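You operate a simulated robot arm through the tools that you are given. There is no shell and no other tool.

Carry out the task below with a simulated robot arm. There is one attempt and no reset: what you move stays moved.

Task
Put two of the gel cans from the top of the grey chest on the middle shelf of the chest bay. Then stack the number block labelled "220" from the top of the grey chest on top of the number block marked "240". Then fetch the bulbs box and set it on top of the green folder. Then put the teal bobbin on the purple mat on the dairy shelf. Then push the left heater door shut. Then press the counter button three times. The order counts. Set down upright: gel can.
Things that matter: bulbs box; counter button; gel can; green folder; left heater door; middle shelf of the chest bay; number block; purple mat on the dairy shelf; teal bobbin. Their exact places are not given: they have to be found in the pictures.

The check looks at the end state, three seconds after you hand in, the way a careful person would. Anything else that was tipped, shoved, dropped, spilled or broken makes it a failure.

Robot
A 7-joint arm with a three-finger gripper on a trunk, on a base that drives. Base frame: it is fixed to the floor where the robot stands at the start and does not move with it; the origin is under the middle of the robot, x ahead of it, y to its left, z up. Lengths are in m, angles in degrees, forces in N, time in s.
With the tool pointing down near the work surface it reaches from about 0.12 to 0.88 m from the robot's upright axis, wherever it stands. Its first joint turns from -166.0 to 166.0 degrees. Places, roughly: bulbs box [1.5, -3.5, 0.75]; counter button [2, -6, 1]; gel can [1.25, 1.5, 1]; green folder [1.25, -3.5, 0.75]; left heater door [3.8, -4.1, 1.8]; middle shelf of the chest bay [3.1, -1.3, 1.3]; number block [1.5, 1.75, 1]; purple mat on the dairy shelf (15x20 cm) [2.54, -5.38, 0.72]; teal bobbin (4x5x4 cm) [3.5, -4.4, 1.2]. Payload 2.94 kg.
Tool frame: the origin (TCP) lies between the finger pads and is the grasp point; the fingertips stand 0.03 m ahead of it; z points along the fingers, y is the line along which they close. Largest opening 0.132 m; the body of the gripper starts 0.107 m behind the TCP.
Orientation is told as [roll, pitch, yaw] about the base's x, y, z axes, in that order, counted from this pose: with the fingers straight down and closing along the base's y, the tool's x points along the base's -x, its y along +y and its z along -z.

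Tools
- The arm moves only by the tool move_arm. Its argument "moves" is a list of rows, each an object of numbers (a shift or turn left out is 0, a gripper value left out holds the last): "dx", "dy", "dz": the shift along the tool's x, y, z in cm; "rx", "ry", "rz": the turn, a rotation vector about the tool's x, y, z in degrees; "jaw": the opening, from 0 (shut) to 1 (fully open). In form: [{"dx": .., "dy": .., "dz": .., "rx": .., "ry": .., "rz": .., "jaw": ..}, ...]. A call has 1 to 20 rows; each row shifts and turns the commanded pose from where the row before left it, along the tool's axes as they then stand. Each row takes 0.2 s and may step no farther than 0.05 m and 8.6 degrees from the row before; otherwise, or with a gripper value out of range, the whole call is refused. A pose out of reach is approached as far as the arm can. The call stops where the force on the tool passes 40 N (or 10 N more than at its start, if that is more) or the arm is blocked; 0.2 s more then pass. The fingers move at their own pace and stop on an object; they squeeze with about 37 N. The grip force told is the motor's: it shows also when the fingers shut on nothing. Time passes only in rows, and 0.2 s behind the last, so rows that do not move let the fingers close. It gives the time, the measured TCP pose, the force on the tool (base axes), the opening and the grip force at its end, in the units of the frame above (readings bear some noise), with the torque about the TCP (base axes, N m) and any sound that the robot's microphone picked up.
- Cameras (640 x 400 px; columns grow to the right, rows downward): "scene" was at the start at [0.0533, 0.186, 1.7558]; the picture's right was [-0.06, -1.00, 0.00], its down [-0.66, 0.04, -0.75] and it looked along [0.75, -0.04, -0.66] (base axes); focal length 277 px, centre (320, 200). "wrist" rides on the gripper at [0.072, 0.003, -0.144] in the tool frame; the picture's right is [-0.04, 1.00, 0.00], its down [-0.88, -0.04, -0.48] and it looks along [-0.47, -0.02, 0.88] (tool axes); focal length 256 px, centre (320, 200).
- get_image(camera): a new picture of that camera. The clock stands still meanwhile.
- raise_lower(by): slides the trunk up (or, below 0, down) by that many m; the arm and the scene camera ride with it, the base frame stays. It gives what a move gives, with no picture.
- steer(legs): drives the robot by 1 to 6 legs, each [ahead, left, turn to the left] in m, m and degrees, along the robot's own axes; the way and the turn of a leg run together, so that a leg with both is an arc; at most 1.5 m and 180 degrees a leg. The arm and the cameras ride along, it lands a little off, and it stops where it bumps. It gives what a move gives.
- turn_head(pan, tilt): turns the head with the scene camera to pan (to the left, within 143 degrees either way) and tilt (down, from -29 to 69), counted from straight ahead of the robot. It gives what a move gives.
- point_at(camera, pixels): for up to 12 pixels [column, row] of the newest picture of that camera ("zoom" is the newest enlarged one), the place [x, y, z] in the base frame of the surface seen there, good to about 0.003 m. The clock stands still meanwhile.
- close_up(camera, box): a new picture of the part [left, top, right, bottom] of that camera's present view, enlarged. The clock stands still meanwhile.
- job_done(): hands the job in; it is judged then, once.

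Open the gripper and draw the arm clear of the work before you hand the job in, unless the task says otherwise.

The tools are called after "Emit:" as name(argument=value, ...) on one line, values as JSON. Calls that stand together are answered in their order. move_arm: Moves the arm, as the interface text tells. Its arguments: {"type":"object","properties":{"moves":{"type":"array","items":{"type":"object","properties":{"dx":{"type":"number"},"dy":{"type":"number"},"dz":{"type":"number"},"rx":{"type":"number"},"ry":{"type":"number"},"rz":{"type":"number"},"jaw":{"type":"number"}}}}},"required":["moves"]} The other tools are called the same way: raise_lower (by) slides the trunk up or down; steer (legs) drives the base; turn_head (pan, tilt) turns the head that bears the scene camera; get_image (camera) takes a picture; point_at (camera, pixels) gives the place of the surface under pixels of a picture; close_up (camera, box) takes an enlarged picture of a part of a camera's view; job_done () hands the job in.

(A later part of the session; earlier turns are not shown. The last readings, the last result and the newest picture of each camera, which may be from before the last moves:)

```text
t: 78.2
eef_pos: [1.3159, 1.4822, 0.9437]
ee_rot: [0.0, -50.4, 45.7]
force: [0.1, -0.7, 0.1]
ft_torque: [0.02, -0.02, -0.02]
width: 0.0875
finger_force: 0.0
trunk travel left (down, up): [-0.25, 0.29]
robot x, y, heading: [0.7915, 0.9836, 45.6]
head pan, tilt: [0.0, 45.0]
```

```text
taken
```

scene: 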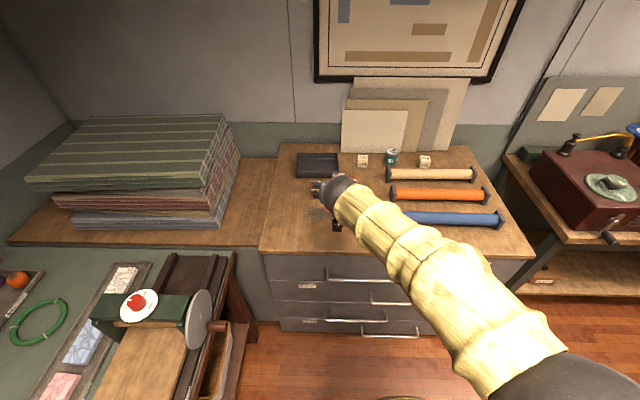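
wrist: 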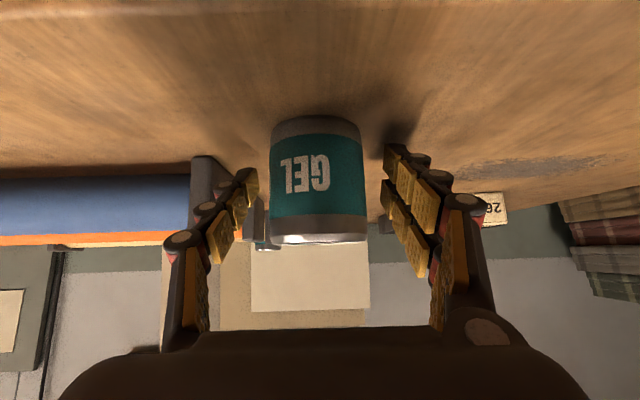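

Can B is between the pads with the fingers free of the roll. I close and lift.

Emit:
move_arm(moves=[{"jaw": 0.3}, {"jaw": 0.3}, {"jaw": 0.3}, {"jaw": 0.3}, {"jaw": 0.3}])

Emit:
move_arm(moves=[{"dx": -1.54, "dz": -1.27}, {"dx": -3.08, "dz": -2.55}, {"dx": -3.08, "dz": -2.55}, {"dx": -3.08, "dz": -2.55}, {"dx": -3.08, "dz": -2.55}, {"dx": -3.08, "dz": -2.55}, {"dx": 2.1, "dz": -2.5}, {"dx": 2.1, "dz": -2.5}, {"dx": 2.1, "dz": -2.5}, {}])

Emit:
get_image(camera="wrist")

```text
t: 79.4
eef_pos: [1.3157, 1.4807, 0.9444]
ee_rot: [0.0, -50.3, 45.7]
force: [-0.4, -0.8, 1.1]
ft_torque: [0.06, 0.06, 0.02]
width: 0.058
finger_force: 36.5
trunk travel left (down, up): [-0.25, 0.29]
robot x, y, heading: [0.7916, 0.9899, 45.6]
head pan, tilt: [0.0, 45.0]
```

```text
t: 81.6
eef_pos: [1.2482, 1.4127, 1.1587]
ee_rot: [0.0, -50.4, 45.7]
force: [0.0, 0.0, -0.8]
ft_torque: [0.01, 0.0, 0.04]
width: 0.0576
finger_force: 37.2
trunk travel left (down, up): [-0.25, 0.29]
robot x, y, heading: [0.7897, 0.9857, 45.8]
head pan, tilt: [0.0, 45.0]
```

```text
taken
```

wrist: 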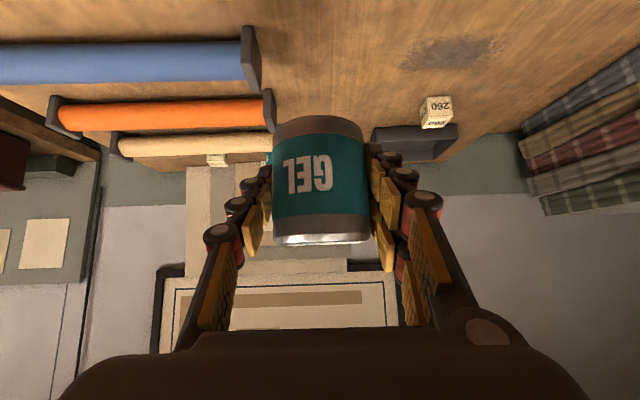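

Can B held. I back off, turn to the rack and raise the trunk.

Emit:
steer(legs=[[-0.3, 0, 0], [0, 0, -90]])

Emit:
raise_lower(by=0.25)

```text
t: 87.5
eef_pos: [0.991, 0.3004, 1.1594]
ee_rot: [0.1, -50.3, -47.1]
force: [-0.2, 0.4, -1.2]
ft_torque: [-0.01, 0.01, 0.02]
width: 0.0579
finger_force: 37.1
trunk travel left (down, up): [-0.25, 0.29]
robot x, y, heading: [0.5834, 0.78, -47.2]
head pan, tilt: [0.0, 45.0]
```

```text
t: 90.1
eef_pos: [0.9913, 0.301, 1.4093]
ee_rot: [0.0, -50.4, -47.0]
force: [-0.8, 0.2, -2.0]
ft_torque: [0.0, 0.0, -0.01]
width: 0.0576
finger_force: 37.0
trunk travel left (down, up): [-0.5, 0.04]
robot x, y, heading: [0.5844, 0.7772, -47.5]
head pan, tilt: [0.0, 45.0]
```

I straighten and drive to about 0.9 m from the rack end.

Emit:
steer(legs=[[0, 0, 1.2], [1.0, 0.15, 0], [0.75, 0.14, 0]])

Emit:
turn_head(pan=0, tilt=30)

Emit:
get_image(camera="scene")

```text
t: 99.2
eef_pos: [2.4244, -0.6845, 1.4095]
ee_rot: [-0.1, -50.3, -43.4]
force: [-0.4, -0.3, -3.0]
ft_torque: [0.01, 0.03, -0.02]
width: 0.0574
finger_force: 36.1
trunk travel left (down, up): [-0.5, 0.04]
robot x, y, heading: [1.9888, -0.2355, -43.4]
head pan, tilt: [0.0, 45.0]
```

```text
t: 100.0
eef_pos: [2.4245, -0.6834, 1.4097]
ee_rot: [0.1, -50.4, -43.3]
force: [0.0, -0.5, -1.4]
ft_torque: [0.02, -0.02, 0.01]
width: 0.0576
finger_force: 37.1
trunk travel left (down, up): [-0.5, 0.04]
robot x, y, heading: [1.9902, -0.2375, -43.4]
head pan, tilt: [0.0, 30.0]
```

```text
taken
```

scene: 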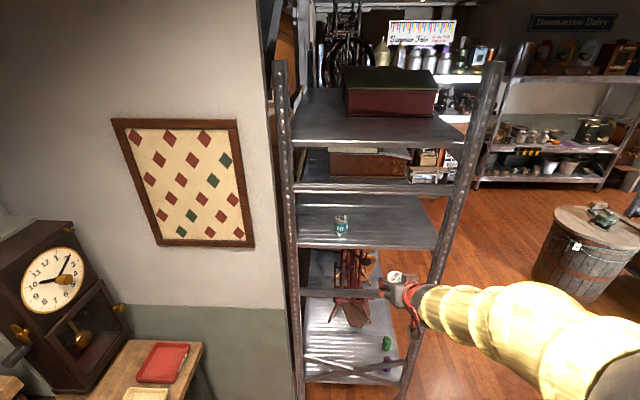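

Can A is visible upright on the shelf at (341,225). I drive 0.25 m closer, straightening the heading.

Emit:
steer(legs=[[0.25, 0, -2.2]])

```text
t: 101.8
eef_pos: [2.5924, -0.8787, 1.4086]
ee_rot: [-0.1, -50.3, -45.3]
force: [-0.1, -0.4, -0.6]
ft_torque: [0.02, -0.01, 0.03]
width: 0.0577
finger_force: 37.1
trunk travel left (down, up): [-0.5, 0.04]
robot x, y, heading: [2.1757, -0.4118, -45.2]
head pan, tilt: [0.0, 30.0]
```

I lower 4.5 cm and reach in 15.5 cm to set can B beside can A.

Emit:
move_arm(moves=[{"dx": 1.74, "dz": 1.44}, {"dx": 1.74, "dz": 1.44}, {"dx": -2.47, "dy": -0.4, "dz": 2.985}, {"dx": -2.47, "dy": -0.4, "dz": 2.985}, {"dx": -2.47, "dy": -0.4, "dz": 2.985}, {"dx": -2.47, "dy": -0.4, "dz": 2.985}, {}])

Emit:
get_image(camera="wrist")

```text
t: 103.4
eef_pos: [2.6869, -1.0036, 1.3685]
ee_rot: [0.0, -50.3, -45.3]
force: [0.2, 1.0, -1.5]
ft_torque: [0.0, 0.02, -0.01]
width: 0.0575
finger_force: 37.0
trunk travel left (down, up): [-0.5, 0.04]
robot x, y, heading: [2.1696, -0.411, -45.6]
head pan, tilt: [0.0, 30.0]
```

```text
taken
```

wrist: 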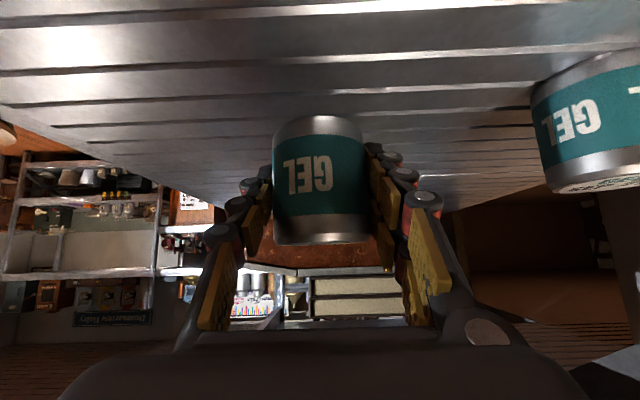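

Can B is over the shelf, 18 cm right of can A. I lower about 2.9 cm to contact.

Emit:
move_arm(moves=[{"dx": 0.96, "dz": 0.8}, {"dx": 0.96, "dz": 0.8}, {"dx": 0.2, "dz": 0.16}, {"dx": 0.12, "dz": 0.1}, {}])

```text
t: 104.6
eef_pos: [2.6887, -1.0004, 1.3403]
ee_rot: [0.0, -50.5, -45.4]
force: [-0.9, -2.2, 11.3]
ft_torque: [0.22, -0.18, -0.06]
width: 0.0575
finger_force: 37.1
trunk travel left (down, up): [-0.5, 0.04]
robot x, y, heading: [2.1735, -0.4129, -45.4]
head pan, tilt: [0.0, 30.0]
```

Contact at 11 N. I ease up 1 mm and open.

Emit:
move_arm(moves=[{"dx": -0.07, "dz": -0.06}, {"jaw": 0.5}, {"jaw": 0.6}, {"jaw": 0.75}, {"jaw": 0.75}, {"jaw": 0.75}])

Emit:
get_image(camera="wrist")

```text
t: 106.0
eef_pos: [2.6879, -0.9994, 1.3365]
ee_rot: [0.0, -50.3, -45.4]
force: [0.7, 0.1, -0.4]
ft_torque: [0.02, -0.02, 0.01]
width: 0.0989
finger_force: 0.2
trunk travel left (down, up): [-0.5, 0.04]
robot x, y, heading: [2.1723, -0.415, -45.2]
head pan, tilt: [0.0, 30.0]
```

```text
taken
```

wrist: 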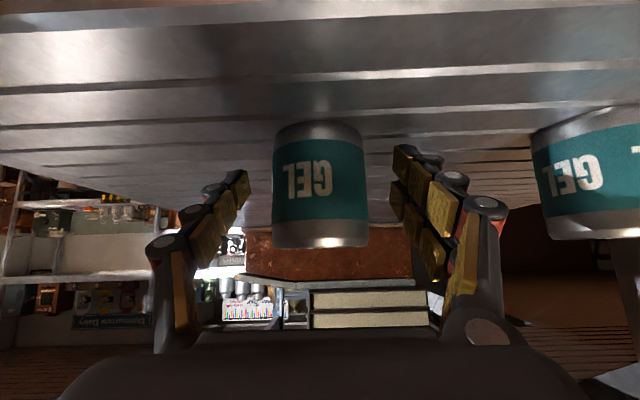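

Both cans stand upright. I retract along the tool axis and check.

Emit:
move_arm(moves=[{"dz": -3}, {"dz": -4}, {"dz": -4}, {"dz": -4}, {"dz": -4}, {}])

Emit:
get_image(camera="wrist")

```text
t: 107.4
eef_pos: [2.5884, -0.8988, 1.4575]
ee_rot: [0.1, -50.2, -45.5]
force: [0.8, -1.2, 0.1]
ft_torque: [0.01, 0.01, -0.01]
width: 0.0985
finger_force: 0.0
trunk travel left (down, up): [-0.5, 0.04]
robot x, y, heading: [2.173, -0.4141, -45.4]
head pan, tilt: [0.0, 30.0]
```

```text
taken
```

wrist: 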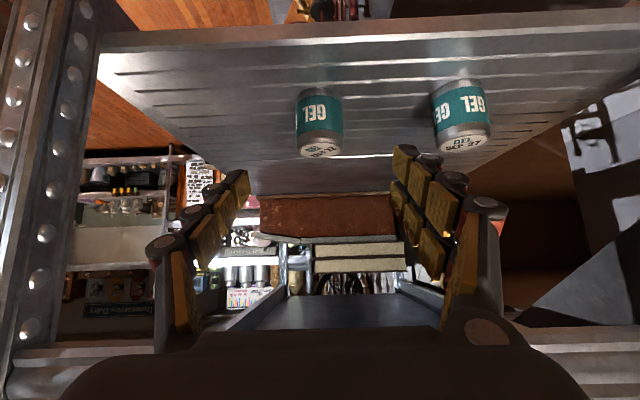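

Both cans are safely on the middle shelf. I drive back to the chest for the 220 block.

Emit:
steer(legs=[[-1.0, -0.15, 0], [-0.92, -0.15, 0], [0, 0, 90]])

Emit:
raise_lower(by=-0.25)

Emit:
turn_head(pan=0, tilt=69)

Emit:
get_image(camera="scene")

```text
t: 120.9
eef_pos: [1.1114, 1.1453, 1.4582]
ee_rot: [0.0, -50.3, 45.2]
force: [0.5, 0.0, -0.5]
ft_torque: [0.0, -0.01, 0.01]
width: 0.0991
finger_force: 0.1
trunk travel left (down, up): [-0.5, 0.04]
robot x, y, heading: [0.6317, 0.7264, 45.1]
head pan, tilt: [0.0, 30.0]
```

```text
t: 123.5
eef_pos: [1.1104, 1.146, 1.2076]
ee_rot: [0.1, -50.3, 45.1]
force: [0.0, 0.1, -0.3]
ft_torque: [-0.02, 0.04, -0.01]
width: 0.0988
finger_force: 0.1
trunk travel left (down, up): [-0.25, 0.29]
robot x, y, heading: [0.634, 0.7231, 45.3]
head pan, tilt: [0.0, 30.0]
```

```text
t: 124.5
eef_pos: [1.1108, 1.1458, 1.2073]
ee_rot: [0.1, -50.4, 45.2]
force: [0.5, 0.4, -0.2]
ft_torque: [0.0, 0.01, 0.01]
width: 0.0991
finger_force: 0.1
trunk travel left (down, up): [-0.25, 0.29]
robot x, y, heading: [0.632, 0.7251, 45.1]
head pan, tilt: [0.0, 68.8]
```

```text
taken
```

scene: 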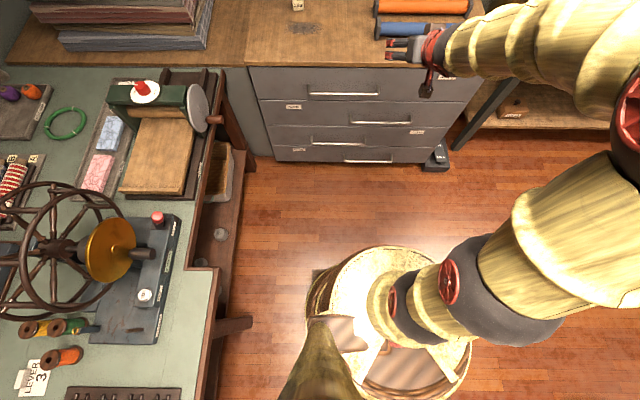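

I measure the robot's own base outline around (390,320) to know how close it can get to the chest.

Emit:
point_at(camera="scene", pixels=[[395, 248], [330, 285], [312, 280], [470, 340], [385, 270], [440, 380], [370, 262], [310, 320]])

```text
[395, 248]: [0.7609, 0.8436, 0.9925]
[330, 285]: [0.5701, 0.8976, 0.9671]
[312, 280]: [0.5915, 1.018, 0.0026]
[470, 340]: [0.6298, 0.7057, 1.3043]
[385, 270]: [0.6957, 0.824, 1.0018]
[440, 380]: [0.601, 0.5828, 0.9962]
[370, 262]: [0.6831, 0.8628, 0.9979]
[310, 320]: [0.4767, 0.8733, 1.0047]
```

The column's radius is about 0.18 m. I drive 0.55 m ahead, leaving ~0.37 m from the axis to the chest front.

Emit:
steer(legs=[[0.55, 0, -0.8]])

Emit:
turn_head(pan=5, tilt=45)

Emit:
get_image(camera="scene")

Emit:
get_image(camera="wrist")

```text
t: 127.6
eef_pos: [1.4815, 1.5312, 1.2071]
ee_rot: [0.0, -50.3, 45.8]
force: [-1.1, 0.7, 0.9]
ft_torque: [0.0, -0.02, -0.02]
width: 0.0989
finger_force: 0.0
trunk travel left (down, up): [-0.25, 0.29]
robot x, y, heading: [1.0066, 1.1053, 45.7]
head pan, tilt: [0.0, 68.8]
```

```text
t: 128.5
eef_pos: [1.4818, 1.5308, 1.2085]
ee_rot: [0.0, -50.3, 45.8]
force: [-0.4, 0.0, -0.8]
ft_torque: [0.05, 0.01, 0.0]
width: 0.0991
finger_force: 0.0
trunk travel left (down, up): [-0.25, 0.29]
robot x, y, heading: [1.0052, 1.1041, 45.9]
head pan, tilt: [5.0, 45.0]
```

```text
taken
```

scene: 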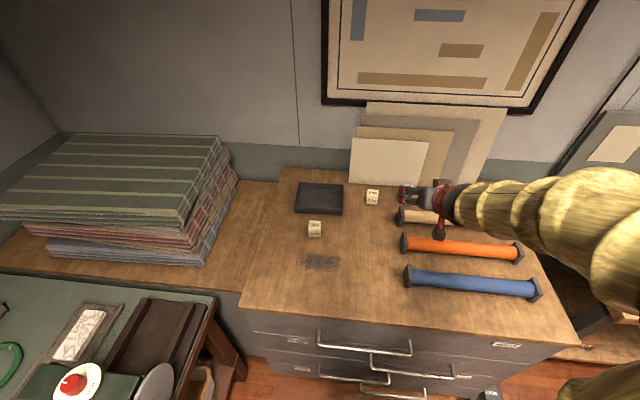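

```text
taken
```

wrist: 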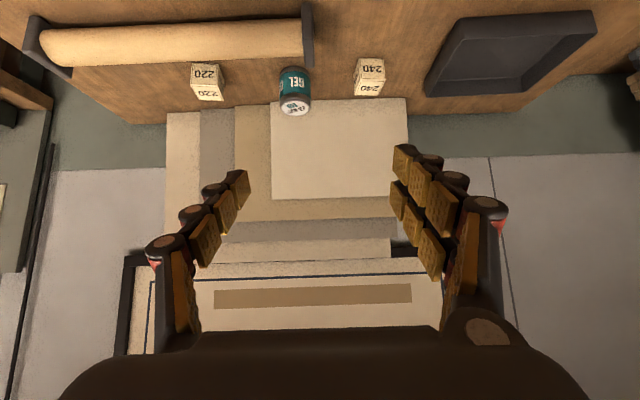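

The wrist camera sees 220 at (207,80), the third can at (294,90) and 240 at (368,78). I zoom on them.

Emit:
close_up(camera="wrist", box=[150, 30, 410, 190])

```text
2.46 times, centred on (280, 110) of wrist
```

zoom: 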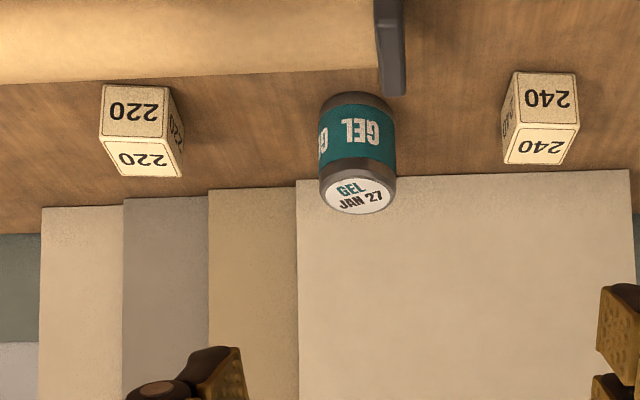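

I take the top-face corners of both blocks and the foot of the boards.

Emit:
point_at(camera="zoom", pixels=[[109, 142], [165, 140], [180, 173], [123, 174], [145, 157], [516, 129], [577, 129], [564, 161], [507, 161], [541, 146], [420, 185], [170, 205]])

Emit:
point_at(camera="zoom", pixels=[[420, 250], [420, 320], [250, 230], [160, 300], [90, 260], [360, 195], [330, 200], [388, 190], [388, 90], [250, 70], [130, 90], [540, 75]])

```text
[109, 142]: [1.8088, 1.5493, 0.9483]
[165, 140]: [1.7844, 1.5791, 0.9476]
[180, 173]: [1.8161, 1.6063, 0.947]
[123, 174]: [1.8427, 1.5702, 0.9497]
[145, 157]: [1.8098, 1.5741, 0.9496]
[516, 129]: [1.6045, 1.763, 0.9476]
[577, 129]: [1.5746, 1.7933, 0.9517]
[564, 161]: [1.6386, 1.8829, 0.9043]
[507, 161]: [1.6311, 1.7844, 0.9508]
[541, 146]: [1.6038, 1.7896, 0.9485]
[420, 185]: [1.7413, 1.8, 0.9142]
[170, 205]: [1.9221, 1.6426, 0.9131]
```

```text
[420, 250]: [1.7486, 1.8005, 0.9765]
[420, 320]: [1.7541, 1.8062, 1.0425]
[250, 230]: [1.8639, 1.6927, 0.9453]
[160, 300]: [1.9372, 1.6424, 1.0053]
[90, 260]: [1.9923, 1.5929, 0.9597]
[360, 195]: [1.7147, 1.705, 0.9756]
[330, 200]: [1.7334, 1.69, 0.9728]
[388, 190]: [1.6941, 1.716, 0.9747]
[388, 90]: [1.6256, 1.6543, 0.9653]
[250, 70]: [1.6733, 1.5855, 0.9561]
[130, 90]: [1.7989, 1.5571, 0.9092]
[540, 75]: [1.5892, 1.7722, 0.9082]
```

220 centre ≈(1.812,1.576), 240 centre ≈(1.604,1.790), tops at z≈0.950; boards behind at 10–12 cm. I look down to see the gap between my base and the chest.

Emit:
turn_head(pan=-10, tilt=69)

Emit:
get_image(camera="scene")

```text
t: 129.4
eef_pos: [1.482, 1.5321, 1.2077]
ee_rot: [0.0, -50.2, 45.7]
force: [0.4, 1.7, -0.6]
ft_torque: [-0.04, 0.01, -0.01]
width: 0.099
finger_force: 0.1
trunk travel left (down, up): [-0.25, 0.29]
robot x, y, heading: [1.0036, 1.1045, 45.8]
head pan, tilt: [-10.0, 68.8]
```

```text
taken
```

scene: 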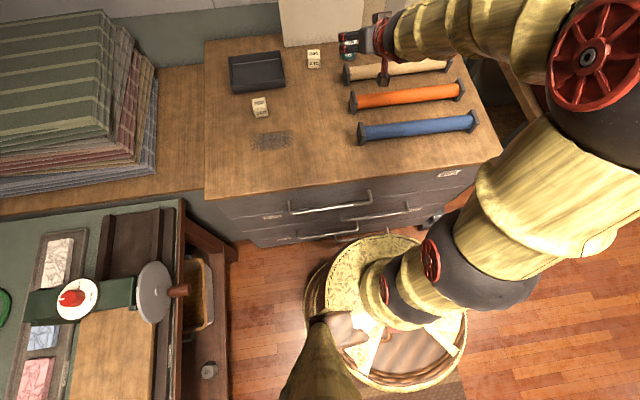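

I measure the base ring at (306,290) and (325,262), and the top drawer handle at (330,207).

Emit:
point_at(camera="scene", pixels=[[306, 290], [312, 275], [325, 262], [318, 300], [330, 207], [370, 190], [360, 212], [300, 300], [345, 243], [410, 238]])

```text
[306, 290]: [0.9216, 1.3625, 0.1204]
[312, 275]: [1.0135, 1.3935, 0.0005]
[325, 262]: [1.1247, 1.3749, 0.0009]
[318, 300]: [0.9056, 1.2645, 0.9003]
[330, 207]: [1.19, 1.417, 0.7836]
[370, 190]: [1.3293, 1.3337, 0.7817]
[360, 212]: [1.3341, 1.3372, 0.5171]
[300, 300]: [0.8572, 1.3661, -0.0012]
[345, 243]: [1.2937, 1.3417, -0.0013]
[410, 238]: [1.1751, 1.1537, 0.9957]
```

The base radius is ~0.27 m and the handles are at 0.35 m from the axis. I shift 6 cm ahead and 7 cm right.

Emit:
steer(legs=[[0.055, -0.07, -1.2]])

```text
t: 130.4
eef_pos: [1.5795, 1.5089, 1.2079]
ee_rot: [0.0, -50.3, 44.2]
force: [0.0, -0.2, -0.4]
ft_torque: [0.01, -0.04, 0.03]
width: 0.0989
finger_force: 0.1
trunk travel left (down, up): [-0.25, 0.29]
robot x, y, heading: [1.0935, 1.0909, 44.3]
head pan, tilt: [-10.0, 68.8]
```

Now I bring the tool to 30° tilt and move toward a pre-grasp above the 220 block.

Emit:
move_arm(moves=[{"ry": 6.7}, {"ry": 6.7}, {"ry": 6.7}, {"dx": -0.75, "dy": -1.9, "dz": 3.3}, {"dx": -0.75, "dy": -1.9, "dz": 3.3}, {"dx": -0.75, "dy": -1.9, "dz": 3.3}, {"dx": -0.75, "dy": -1.9, "dz": 3.3}, {"dx": -0.75, "dy": -1.9, "dz": 3.3}, {"dx": -0.75, "dy": -1.9, "dz": 3.3}, {}])

Emit:
get_image(camera="wrist")

```text
t: 132.7
eef_pos: [1.7736, 1.5449, 1.0474]
ee_rot: [0.2, -43.3, 44.5]
force: [0.3, -0.9, -0.2]
ft_torque: [-0.01, -0.01, 0.0]
width: 0.0993
finger_force: 0.1
out of reach, approached as far as the arm can: row 1, 2, 3
trunk travel left (down, up): [-0.25, 0.29]
robot x, y, heading: [1.0924, 1.0951, 44.2]
head pan, tilt: [-10.0, 68.8]
```

```text
taken
```

wrist: 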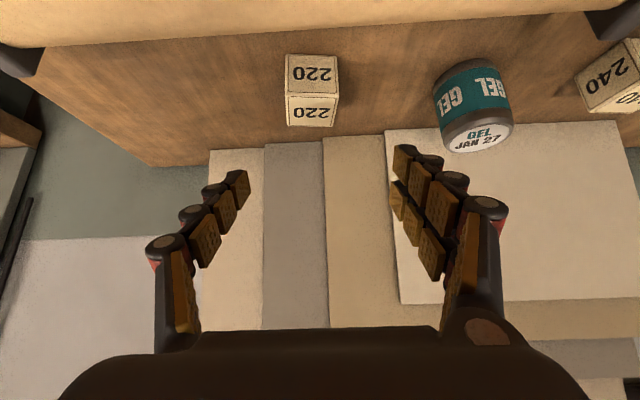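

The tool only reached 43° tilt (rows 1–3 clipped), but it now sits above the 220 block at (311,90). I try reducing the tilt here in small turns.

Emit:
move_arm(moves=[{"ry": 4}, {"ry": 4}, {"ry": 5}])

```text
t: 133.4
eef_pos: [1.7707, 1.5499, 1.048]
ee_rot: [1.3, -34.9, 44.5]
force: [-0.4, -0.4, -0.5]
ft_torque: [-0.01, -0.02, 0.0]
width: 0.0991
finger_force: 0.0
out of reach, approached as far as the arm can: row 2
trunk travel left (down, up): [-0.25, 0.29]
robot x, y, heading: [1.0942, 1.0989, 44.4]
head pan, tilt: [-10.0, 68.8]
```

Tilt is now 35°. I try a little further and look.

Emit:
move_arm(moves=[{"ry": 3}, {}])

Emit:
get_image(camera="wrist")

Emit:
get_image(camera="scene")

```text
t: 134.1
eef_pos: [1.7702, 1.5492, 1.0488]
ee_rot: [1.4, -31.9, 44.7]
force: [0.2, 0.3, -0.2]
ft_torque: [-0.01, 0.02, -0.01]
width: 0.0989
finger_force: 0.0
trunk travel left (down, up): [-0.25, 0.29]
robot x, y, heading: [1.0945, 1.0959, 44.4]
head pan, tilt: [-10.0, 68.8]
```

```text
taken
```

wrist: 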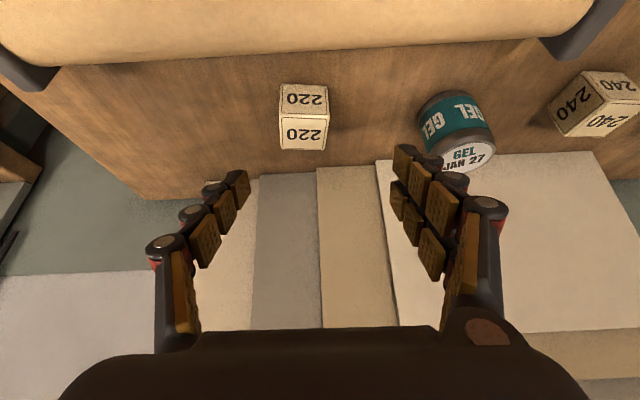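

```text
taken
```

scene: 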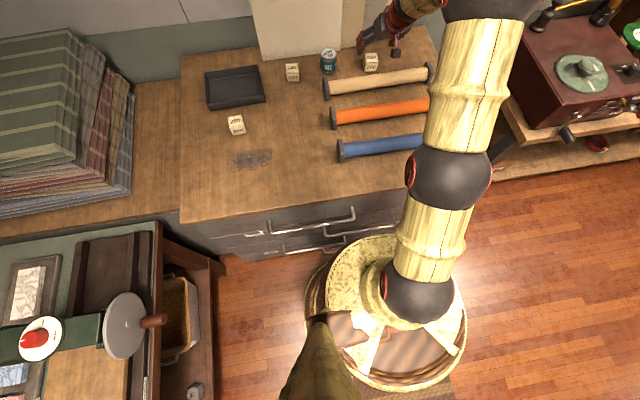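

Tilt is now 32°, the 220 block sits at (304,116) in the wrist view. I zoom for its exact pose.

Emit:
close_up(camera="wrist", box=[240, 60, 400, 160])

```text
4.00 times, centred on (320, 110) of wrist
```

zoom: 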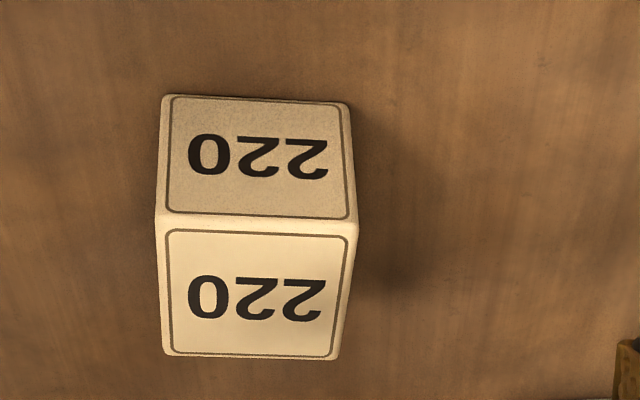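

The front edge slopes ~5° relative to the tool, matching a block heading of about 37.5°. I take exact points.

Emit:
point_at(camera="zoom", pixels=[[162, 223], [350, 233], [336, 352], [171, 350], [253, 290], [255, 222], [166, 100], [343, 110], [255, 100], [255, 60]])

```text
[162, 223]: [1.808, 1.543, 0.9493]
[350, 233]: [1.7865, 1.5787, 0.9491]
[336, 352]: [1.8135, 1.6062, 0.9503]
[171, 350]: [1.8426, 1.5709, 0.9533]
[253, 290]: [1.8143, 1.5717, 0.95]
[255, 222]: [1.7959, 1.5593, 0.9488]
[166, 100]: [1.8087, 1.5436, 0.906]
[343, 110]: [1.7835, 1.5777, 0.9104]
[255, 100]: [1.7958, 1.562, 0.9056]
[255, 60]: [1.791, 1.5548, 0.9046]
```

Block centre (1.8127,1.5747), heading ≈38°. I yaw the tool −6.5° and go down part way.

Emit:
move_arm(moves=[{"rx": 3.43, "rz": 5.52}, {"rx": 1.4}, {"dx": 0.75, "dy": -0.3, "dz": 3.0}, {"dx": 0.75, "dy": -0.3, "dz": 3.0}, {}])

Emit:
get_image(camera="wrist")

```text
t: 135.2
eef_pos: [1.7791, 1.5478, 0.9823]
ee_rot: [-0.1, -31.8, 38.2]
force: [0.1, -0.6, -0.9]
ft_torque: [0.02, 0.0, -0.01]
width: 0.0989
finger_force: 0.0
out of reach, approached as far as the arm can: row 3
trunk travel left (down, up): [-0.25, 0.29]
robot x, y, heading: [1.0934, 1.1006, 44.3]
head pan, tilt: [-10.0, 68.8]
```

```text
taken
```

wrist: 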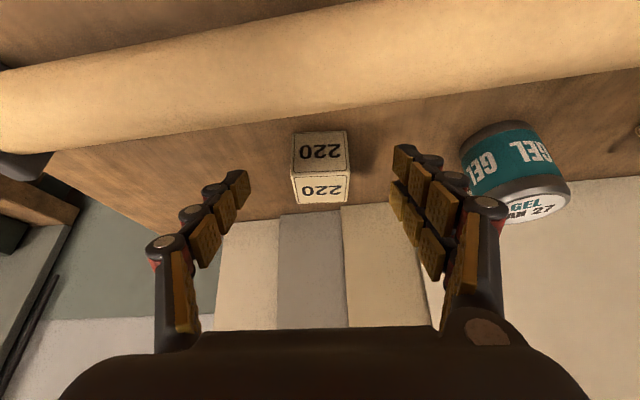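

The block is centred between the fingers. I descend the remaining 6 cm.

Emit:
move_arm(moves=[{"dx": -0.49, "dz": 1.93}, {"dx": -0.49, "dz": 1.93}, {"dx": -0.49, "dz": 1.9}, {}])

Emit:
get_image(camera="wrist")

```text
t: 136.2
eef_pos: [1.8114, 1.5714, 0.9403]
ee_rot: [0.1, -31.9, 38.1]
force: [0.2, 0.9, -0.1]
ft_torque: [0.0, 0.02, 0.02]
width: 0.0992
finger_force: 0.0
trunk travel left (down, up): [-0.25, 0.29]
robot x, y, heading: [1.0945, 1.0971, 44.5]
head pan, tilt: [-10.0, 68.8]
```

```text
taken
```

wrist: 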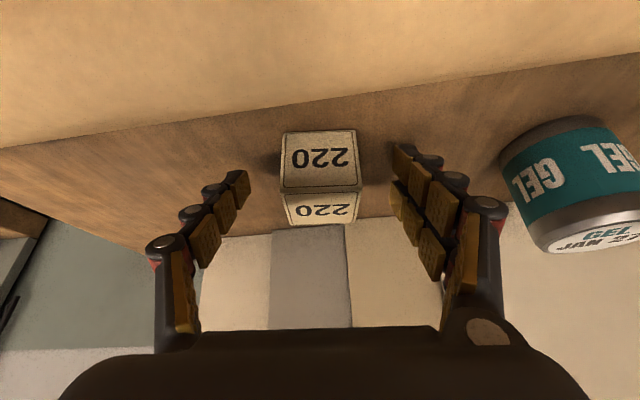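

The block is between the pads. I close the jaws.

Emit:
move_arm(moves=[{"jaw": 0.2}, {"jaw": 0.2}, {"jaw": 0.2}, {"jaw": 0.2}, {"jaw": 0.2}, {"jaw": 0.2}])

Emit:
get_image(camera="wrist")

```text
t: 137.7
eef_pos: [1.8112, 1.5718, 0.9409]
ee_rot: [0.1, -32.0, 38.1]
force: [-0.1, 0.7, 3.3]
ft_torque: [0.06, 0.0, 0.03]
width: 0.046
finger_force: 36.9
trunk travel left (down, up): [-0.25, 0.29]
robot x, y, heading: [1.0954, 1.0966, 44.0]
head pan, tilt: [-10.0, 68.8]
```

```text
taken
```

wrist: 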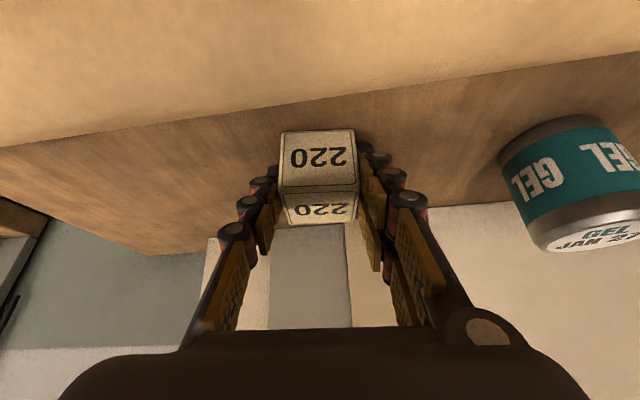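

Gripped (0.046 m, 37 N). I lift 12 cm straight up.

Emit:
move_arm(moves=[{"dx": -1.06, "dz": -1.7}, {"dx": -1.76, "dz": -2.83}, {"dx": -1.76, "dz": -2.83}, {"dx": -1.76, "dz": -2.83}, {}])

Emit:
get_image(camera="wrist")

```text
t: 138.8
eef_pos: [1.7644, 1.5381, 1.0131]
ee_rot: [0.1, -31.8, 38.1]
force: [-0.5, 0.2, -0.6]
ft_torque: [-0.02, 0.01, 0.03]
width: 0.0458
finger_force: 37.0
out of reach, approached as far as the arm can: row 1, 2, 3, 4
trunk travel left (down, up): [-0.25, 0.29]
robot x, y, heading: [1.0954, 1.097, 43.8]
head pan, tilt: [-10.0, 68.8]
```

```text
taken
```

wrist: 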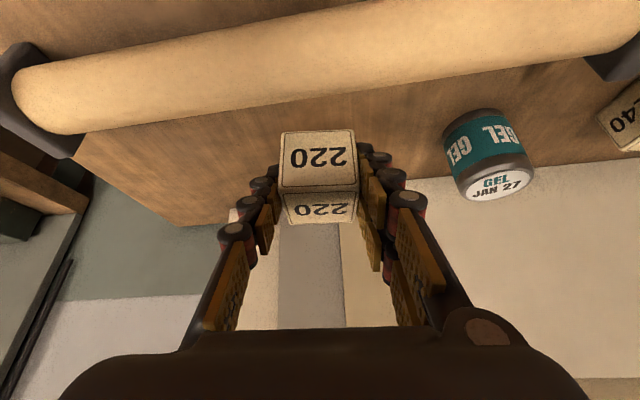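

The arm is at its reach limit, so the lift drifted inward; the block is clear of the table. I raise with the trunk instead.

Emit:
raise_lower(by=0.12)

```text
t: 140.3
eef_pos: [1.7651, 1.5387, 1.1329]
ee_rot: [0.1, -32.0, 38.1]
force: [-0.2, 0.5, -0.1]
ft_torque: [-0.02, 0.03, 0.01]
width: 0.0458
finger_force: 38.0
trunk travel left (down, up): [-0.37, 0.17]
robot x, y, heading: [1.0923, 1.1013, 44.5]
head pan, tilt: [-10.0, 68.8]
```

At z=1.133 the block is well clear. I yaw +6° and move left ~29 cm toward the 240 block.

Emit:
move_arm(moves=[{"rx": -3.17, "rz": -5.1}, {"dy": 3.6}, {"dy": 3.6}, {"dy": 3.6}, {"dy": 3.6}, {"dy": 3.6}, {"dy": 3.6}, {"dy": 3.6}, {"dy": 3.6}, {}])

Emit:
get_image(camera="wrist")

```text
t: 142.6
eef_pos: [1.6442, 1.6743, 1.1398]
ee_rot: [3.8, -37.3, 44.5]
force: [-0.7, -1.0, -1.5]
ft_torque: [-0.03, -0.01, 0.01]
width: 0.0458
finger_force: 37.2
out of reach, approached as far as the arm can: row 4, 5, 7, 8, 9
trunk travel left (down, up): [-0.37, 0.17]
robot x, y, heading: [1.0947, 1.0984, 44.2]
head pan, tilt: [-10.0, 68.8]
```

```text
taken
```

wrist: 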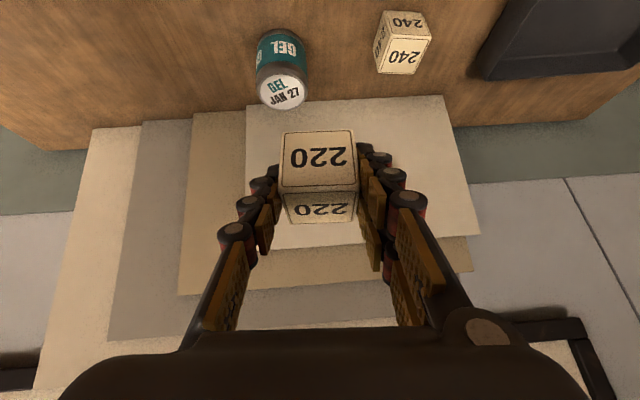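

The arm is near a joint limit in this higher posture (pitch drifted to −37, roll 3.8). I raise the trunk further and lower the arm relative to it, then correct the tilt.

Emit:
raise_lower(by=0.15)

Emit:
move_arm(moves=[{"dx": 2.42, "dz": 3.18}, {"dx": 2.42, "dz": 3.18}, {"dx": 2.42, "dz": 3.18}, {"rx": 3.8, "ry": 5.4}, {}])

Emit:
get_image(camera="wrist")

```text
t: 144.3
eef_pos: [1.6442, 1.6748, 1.2908]
ee_rot: [3.8, -37.3, 44.3]
force: [-0.8, 0.7, 0.2]
ft_torque: [0.01, 0.01, -0.02]
width: 0.0458
finger_force: 37.2
trunk travel left (down, up): [-0.52, 0.02]
robot x, y, heading: [1.0935, 1.0923, 44.2]
head pan, tilt: [-10.0, 68.8]
```

```text
t: 145.5
eef_pos: [1.6441, 1.6763, 1.1711]
ee_rot: [0.8, -33.4, 44.6]
force: [0.3, 0.0, 0.1]
ft_torque: [-0.03, 0.09, 0.0]
width: 0.0458
finger_force: 37.0
out of reach, approached as far as the arm can: row 4
trunk travel left (down, up): [-0.52, 0.02]
robot x, y, heading: [1.0965, 1.096, 44.5]
head pan, tilt: [-10.0, 68.8]
```

```text
taken
```

wrist: 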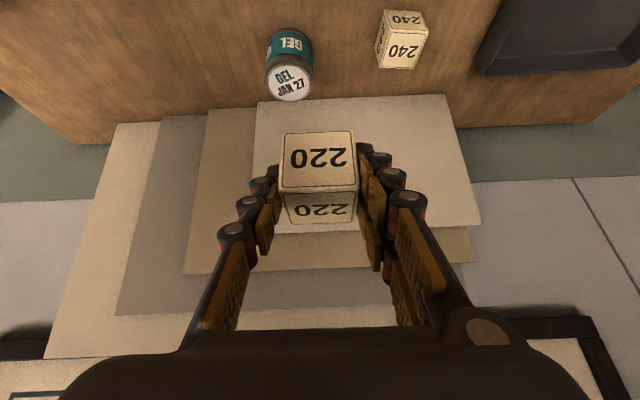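

That worked. I lower another 8 cm, finish levelling, and shift left 11 cm.

Emit:
move_arm(moves=[{"dx": 2.2, "dz": 3.34}, {"dx": 2.2, "dz": 3.34}, {"rx": 0.8, "ry": 1.5}, {"dy": 3.6}, {"dy": 3.6}, {"dy": 3.6}, {}])

Emit:
get_image(camera="wrist")

```text
t: 147.1
eef_pos: [1.5656, 1.7597, 1.091]
ee_rot: [-0.9, -30.4, 44.8]
force: [0.6, -0.8, -0.1]
ft_torque: [0.03, 0.01, 0.0]
width: 0.0459
finger_force: 36.8
trunk travel left (down, up): [-0.52, 0.02]
robot x, y, heading: [1.0941, 1.0961, 44.5]
head pan, tilt: [-10.0, 68.8]
```

```text
taken
```

wrist: 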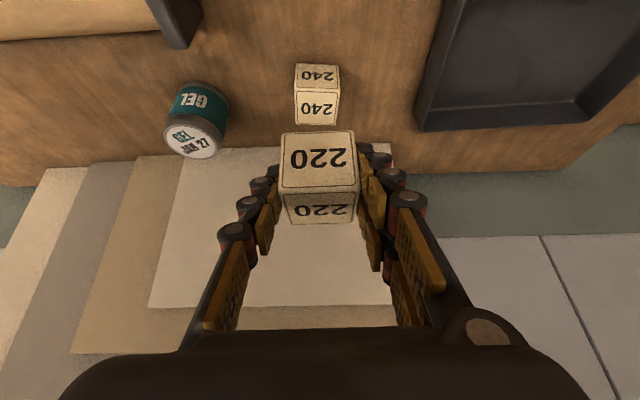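

The 240 block lies at (317,95) in the view, ahead of the held 220. I zoom on it to fix its exact position.

Emit:
close_up(camera="wrist", box=[260, 50, 380, 130])

```text
5.00 times, centred on (320, 90) of wrist
```

zoom: 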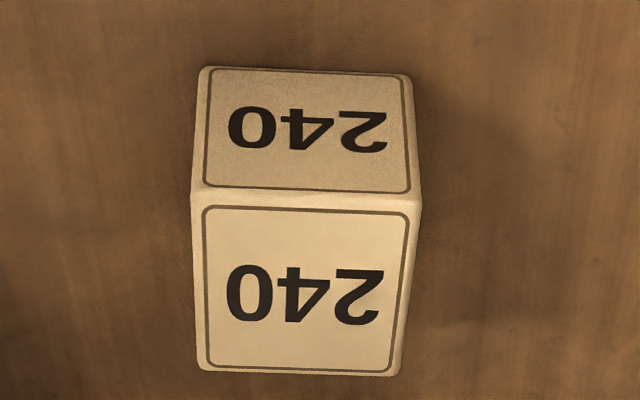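

I take 240's top-face corners.

Emit:
point_at(camera="zoom", pixels=[[198, 198], [415, 212], [393, 369], [204, 365], [304, 285], [306, 200], [203, 75], [405, 85], [304, 75], [250, 330], [370, 250]])

```text
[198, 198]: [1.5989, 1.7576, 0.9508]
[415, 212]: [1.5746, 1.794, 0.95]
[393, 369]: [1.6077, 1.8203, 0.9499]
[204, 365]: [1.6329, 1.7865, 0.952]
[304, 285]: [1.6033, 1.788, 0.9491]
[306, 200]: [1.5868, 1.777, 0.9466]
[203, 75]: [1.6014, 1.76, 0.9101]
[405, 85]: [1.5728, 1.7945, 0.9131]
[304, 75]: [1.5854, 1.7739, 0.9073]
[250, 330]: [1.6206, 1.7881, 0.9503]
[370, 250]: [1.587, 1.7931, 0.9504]
```

240's centre is (1.6035,1.7896), top z 0.950, heading ≈37.5°, the same as the 220 block's. I yaw back −6.7°, restore the grasp tilt, and move to about 4 cm above.

Emit:
move_arm(moves=[{"rx": -1.0, "ry": -1.5}, {"rx": 3.5, "rz": 5.73}, {"dx": -0.15, "dz": 2.6}, {"dx": -0.15, "dz": 2.6}, {"dx": -0.15, "dz": 2.6}, {}])

Emit:
get_image(camera="wrist")

```text
t: 148.5
eef_pos: [1.6022, 1.7837, 1.0252]
ee_rot: [0.2, -31.9, 37.9]
force: [-0.1, 0.0, -1.6]
ft_torque: [-0.04, -0.01, 0.01]
width: 0.0458
finger_force: 36.6
trunk travel left (down, up): [-0.52, 0.02]
robot x, y, heading: [1.0945, 1.0984, 44.3]
head pan, tilt: [-10.0, 68.8]
```

```text
taken
```

wrist: 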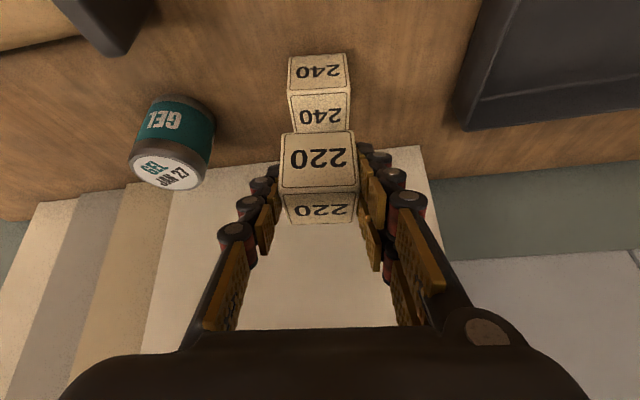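

Lateral alignment looks right (240 at column 319, 220 at 318). I lower 3 cm and look again.

Emit:
move_arm(moves=[{"dx": 0.7, "dy": 0.1, "dz": 1.3}, {"dx": 0.75, "dy": 0.1, "dz": 1.3}, {}])

Emit:
get_image(camera="wrist")

Emit:
close_up(camera="wrist", box=[240, 40, 400, 230])

```text
t: 149.3
eef_pos: [1.6001, 1.787, 0.9984]
ee_rot: [0.2, -31.9, 38.1]
force: [0.6, -1.2, -1.1]
ft_torque: [-0.03, -0.01, 0.01]
width: 0.046
finger_force: 36.9
trunk travel left (down, up): [-0.52, 0.02]
robot x, y, heading: [1.0971, 1.098, 44.3]
head pan, tilt: [-10.0, 68.8]
```

```text
taken
```

wrist: 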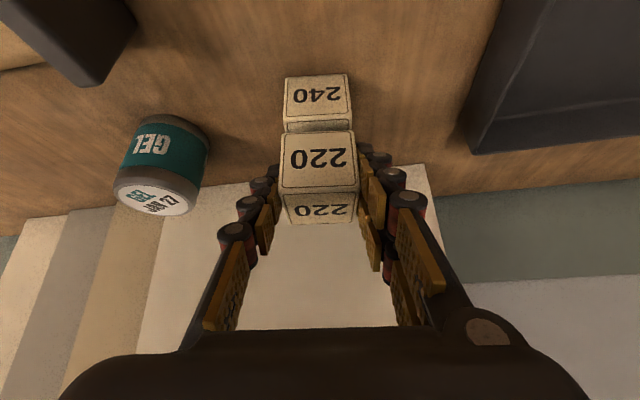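

```text
2.11 times, centred on (320, 135) of wrist
```

zoom: 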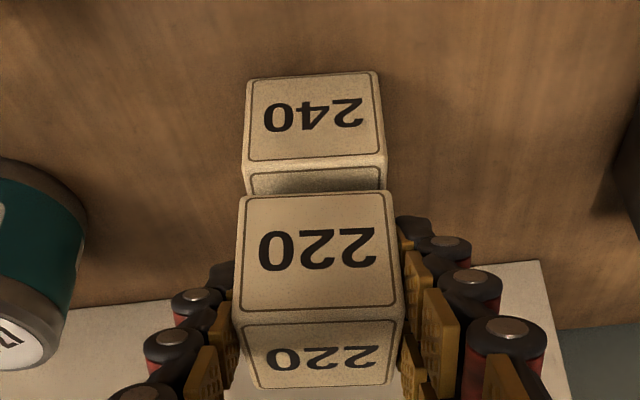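

I check the front faces' alignment with points on both blocks.

Emit:
point_at(camera="zoom", pixels=[[314, 215], [316, 285], [314, 140], [314, 100], [255, 240], [378, 230], [258, 120], [370, 110]])

```text
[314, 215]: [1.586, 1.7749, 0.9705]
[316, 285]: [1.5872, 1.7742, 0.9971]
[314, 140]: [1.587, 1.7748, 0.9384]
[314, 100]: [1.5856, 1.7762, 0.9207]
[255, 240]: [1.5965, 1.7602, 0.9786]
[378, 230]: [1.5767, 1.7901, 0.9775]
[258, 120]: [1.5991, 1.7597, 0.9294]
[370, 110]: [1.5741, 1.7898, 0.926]
```

Front faces coincide within a millimetre. I lower straight down to contact.

Emit:
move_arm(moves=[{"dx": 0.26, "dz": 0.42}, {"dx": 0.21, "dz": 0.34}, {"dx": 0.1, "dz": 0.17}, {}])

```text
t: 150.3
eef_pos: [1.601, 1.7863, 0.9874]
ee_rot: [0.3, -32.0, 38.0]
force: [-0.2, -0.3, 5.0]
ft_torque: [-0.05, -0.04, -0.03]
width: 0.0457
finger_force: 37.0
trunk travel left (down, up): [-0.52, 0.02]
robot x, y, heading: [1.0927, 1.097, 44.5]
head pan, tilt: [-10.0, 68.8]
```

Contact (5 N up). I open the jaws gently and check.

Emit:
move_arm(moves=[{"jaw": 0.38}, {"jaw": 0.45}, {"jaw": 0.55}, {"jaw": 0.65}, {"jaw": 0.7}, {}])

Emit:
get_image(camera="wrist")

```text
t: 151.7
eef_pos: [1.6013, 1.7873, 0.9868]
ee_rot: [0.2, -31.9, 37.8]
force: [0.0, 0.7, 0.6]
ft_torque: [0.0, -0.01, 0.03]
width: 0.0926
finger_force: 0.1
trunk travel left (down, up): [-0.52, 0.02]
robot x, y, heading: [1.0956, 1.0947, 44.4]
head pan, tilt: [-10.0, 68.8]
```

```text
taken
```

wrist: 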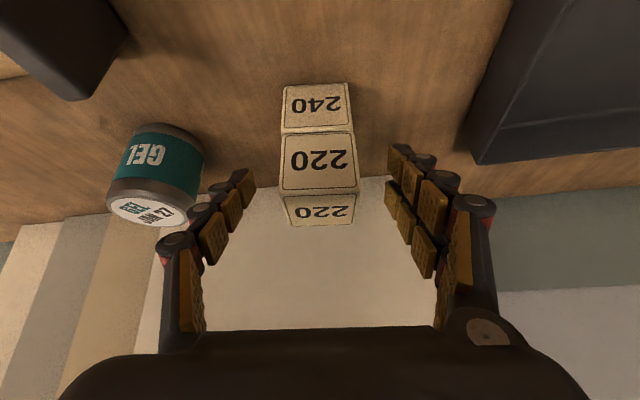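

The 220 sits squarely on 240. I retract back along the tool axis.

Emit:
move_arm(moves=[{"dz": -2}, {"dz": -3}, {"dz": -3}, {"dz": -4}, {"dz": -4}, {}])

Emit:
get_image(camera="wrist")

```text
t: 153.1
eef_pos: [1.5352, 1.734, 1.1213]
ee_rot: [0.0, -31.9, 38.0]
force: [1.1, 0.8, -0.1]
ft_torque: [-0.03, 0.03, 0.0]
width: 0.0925
finger_force: 0.0
trunk travel left (down, up): [-0.52, 0.02]
robot x, y, heading: [1.0923, 1.0969, 44.4]
head pan, tilt: [-10.0, 68.8]
```

```text
taken
```

wrist: 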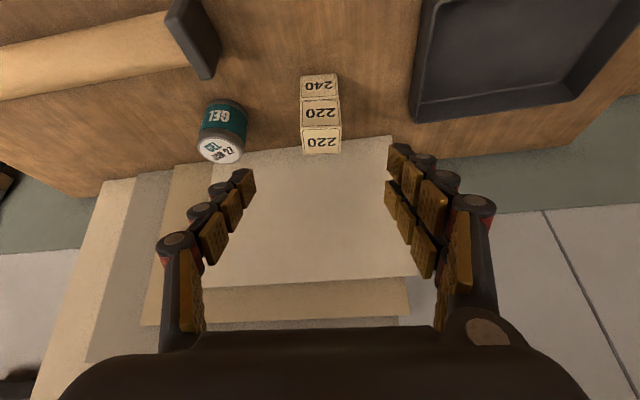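

The stack stands well. I retract the arm back and up before driving off.

Emit:
move_arm(moves=[{"dx": 2.66, "dz": -3.6}, {"dx": 2.66, "dz": -3.6}, {"dx": 2.66, "dz": -3.6}, {"dx": 2.66, "dz": -3.6}, {"dx": 2.66, "dz": -3.6}, {}])

Emit:
turn_head(pan=0, tilt=40)

Emit:
get_image(camera="scene")

```text
t: 154.5
eef_pos: [1.3716, 1.6079, 1.2052]
ee_rot: [0.1, -31.8, 37.7]
force: [0.0, 0.6, -0.1]
ft_torque: [-0.01, 0.0, 0.0]
width: 0.0923
finger_force: 0.0
trunk travel left (down, up): [-0.52, 0.02]
robot x, y, heading: [1.0923, 1.0954, 44.2]
head pan, tilt: [-10.0, 68.8]
```

```text
t: 155.4
eef_pos: [1.3721, 1.6078, 1.2049]
ee_rot: [0.3, -31.9, 37.8]
force: [0.4, -1.1, 0.6]
ft_torque: [-0.01, -0.01, 0.01]
width: 0.0924
finger_force: 0.2
trunk travel left (down, up): [-0.52, 0.02]
robot x, y, heading: [1.0942, 1.098, 44.4]
head pan, tilt: [0.0, 40.0]
```

```text
taken
```

scene: 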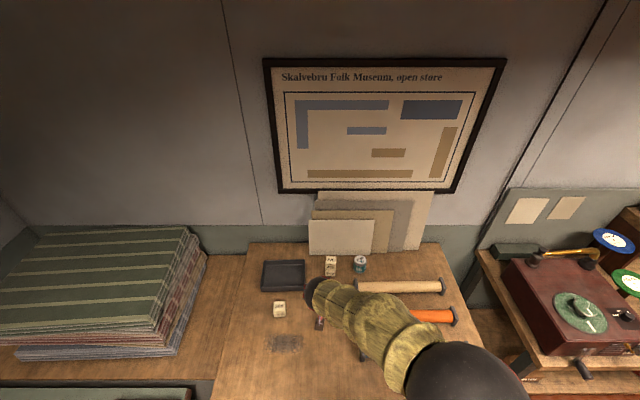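

The stack is visible at (330,265). I back away, turn right, and head along the bench side towards the rack corridor.

Emit:
steer(legs=[[-0.5, 0, 0], [0, 0, -90]])

Emit:
turn_head(pan=-30, tilt=35)

Emit:
get_image(camera="scene")

```text
t: 162.3
eef_pos: [1.2467, 0.4637, 1.2051]
ee_rot: [0.2, -31.9, -51.9]
force: [0.3, 0.0, -0.4]
ft_torque: [-0.02, 0.0, 0.02]
width: 0.0925
finger_force: 0.1
trunk travel left (down, up): [-0.52, 0.02]
robot x, y, heading: [0.7357, 0.743, -45.5]
head pan, tilt: [0.0, 40.0]
```

```text
t: 163.2
eef_pos: [1.2469, 0.4642, 1.2057]
ee_rot: [0.2, -31.8, -52.0]
force: [-0.1, -0.3, -0.4]
ft_torque: [-0.01, 0.01, 0.02]
width: 0.0921
finger_force: 0.1
trunk travel left (down, up): [-0.52, 0.02]
robot x, y, heading: [0.7313, 0.7428, -45.8]
head pan, tilt: [-30.0, 35.0]
```

```text
taken
```

scene: 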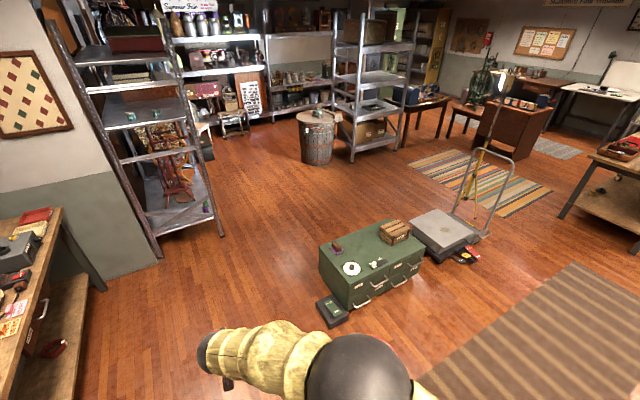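

I measure the green cabinet's corners, the floor trap (332,312), the trolley and the barrel.

Emit:
point_at(camera="scene", pixels=[[322, 243], [408, 225], [350, 305], [422, 262], [320, 300], [345, 320], [415, 217], [450, 208], [305, 160], [330, 160], [352, 160], [403, 142]])

```text
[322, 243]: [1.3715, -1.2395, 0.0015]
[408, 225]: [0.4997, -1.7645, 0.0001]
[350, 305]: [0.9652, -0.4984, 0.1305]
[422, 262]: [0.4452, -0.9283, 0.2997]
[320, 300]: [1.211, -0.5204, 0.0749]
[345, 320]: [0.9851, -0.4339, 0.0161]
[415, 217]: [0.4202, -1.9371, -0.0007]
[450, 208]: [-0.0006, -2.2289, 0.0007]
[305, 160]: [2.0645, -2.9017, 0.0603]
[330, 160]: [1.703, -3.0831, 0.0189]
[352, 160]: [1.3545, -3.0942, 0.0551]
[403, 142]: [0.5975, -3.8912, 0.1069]
```

Cabinet spans forward 1.03–1.42 m, right of my lane; trap to its left. I go ahead 1.3 m, cross diagonally right, then strafe right toward the second rack.

Emit:
steer(legs=[[1.32, 0, 0], [0.9, -0.94, 0], [0.05, -1.0, 0]])

Emit:
turn_head(pan=-30, tilt=25)

Emit:
get_image(camera="scene")

```text
t: 180.6
eef_pos: [1.4111, -2.4818, 1.2045]
ee_rot: [0.2, -31.9, -55.1]
force: [-0.2, 0.1, -0.6]
ft_torque: [0.03, 0.01, 0.03]
width: 0.0924
finger_force: 0.1
trunk travel left (down, up): [-0.52, 0.02]
robot x, y, heading: [0.9199, -2.1795, -48.7]
head pan, tilt: [-30.0, 35.0]
```

```text
t: 181.3
eef_pos: [1.4112, -2.4807, 1.2046]
ee_rot: [0.2, -31.9, -55.2]
force: [0.3, 0.1, -0.5]
ft_torque: [0.0, 0.02, -0.01]
width: 0.0921
finger_force: 0.0
trunk travel left (down, up): [-0.52, 0.02]
robot x, y, heading: [0.9178, -2.1786, -48.8]
head pan, tilt: [-30.0, 25.0]
```

```text
taken
```

scene: 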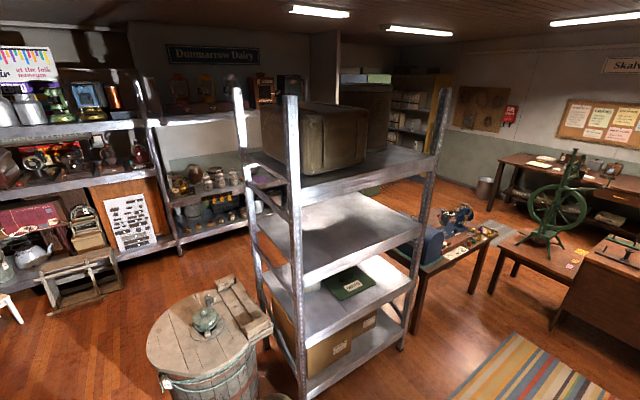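

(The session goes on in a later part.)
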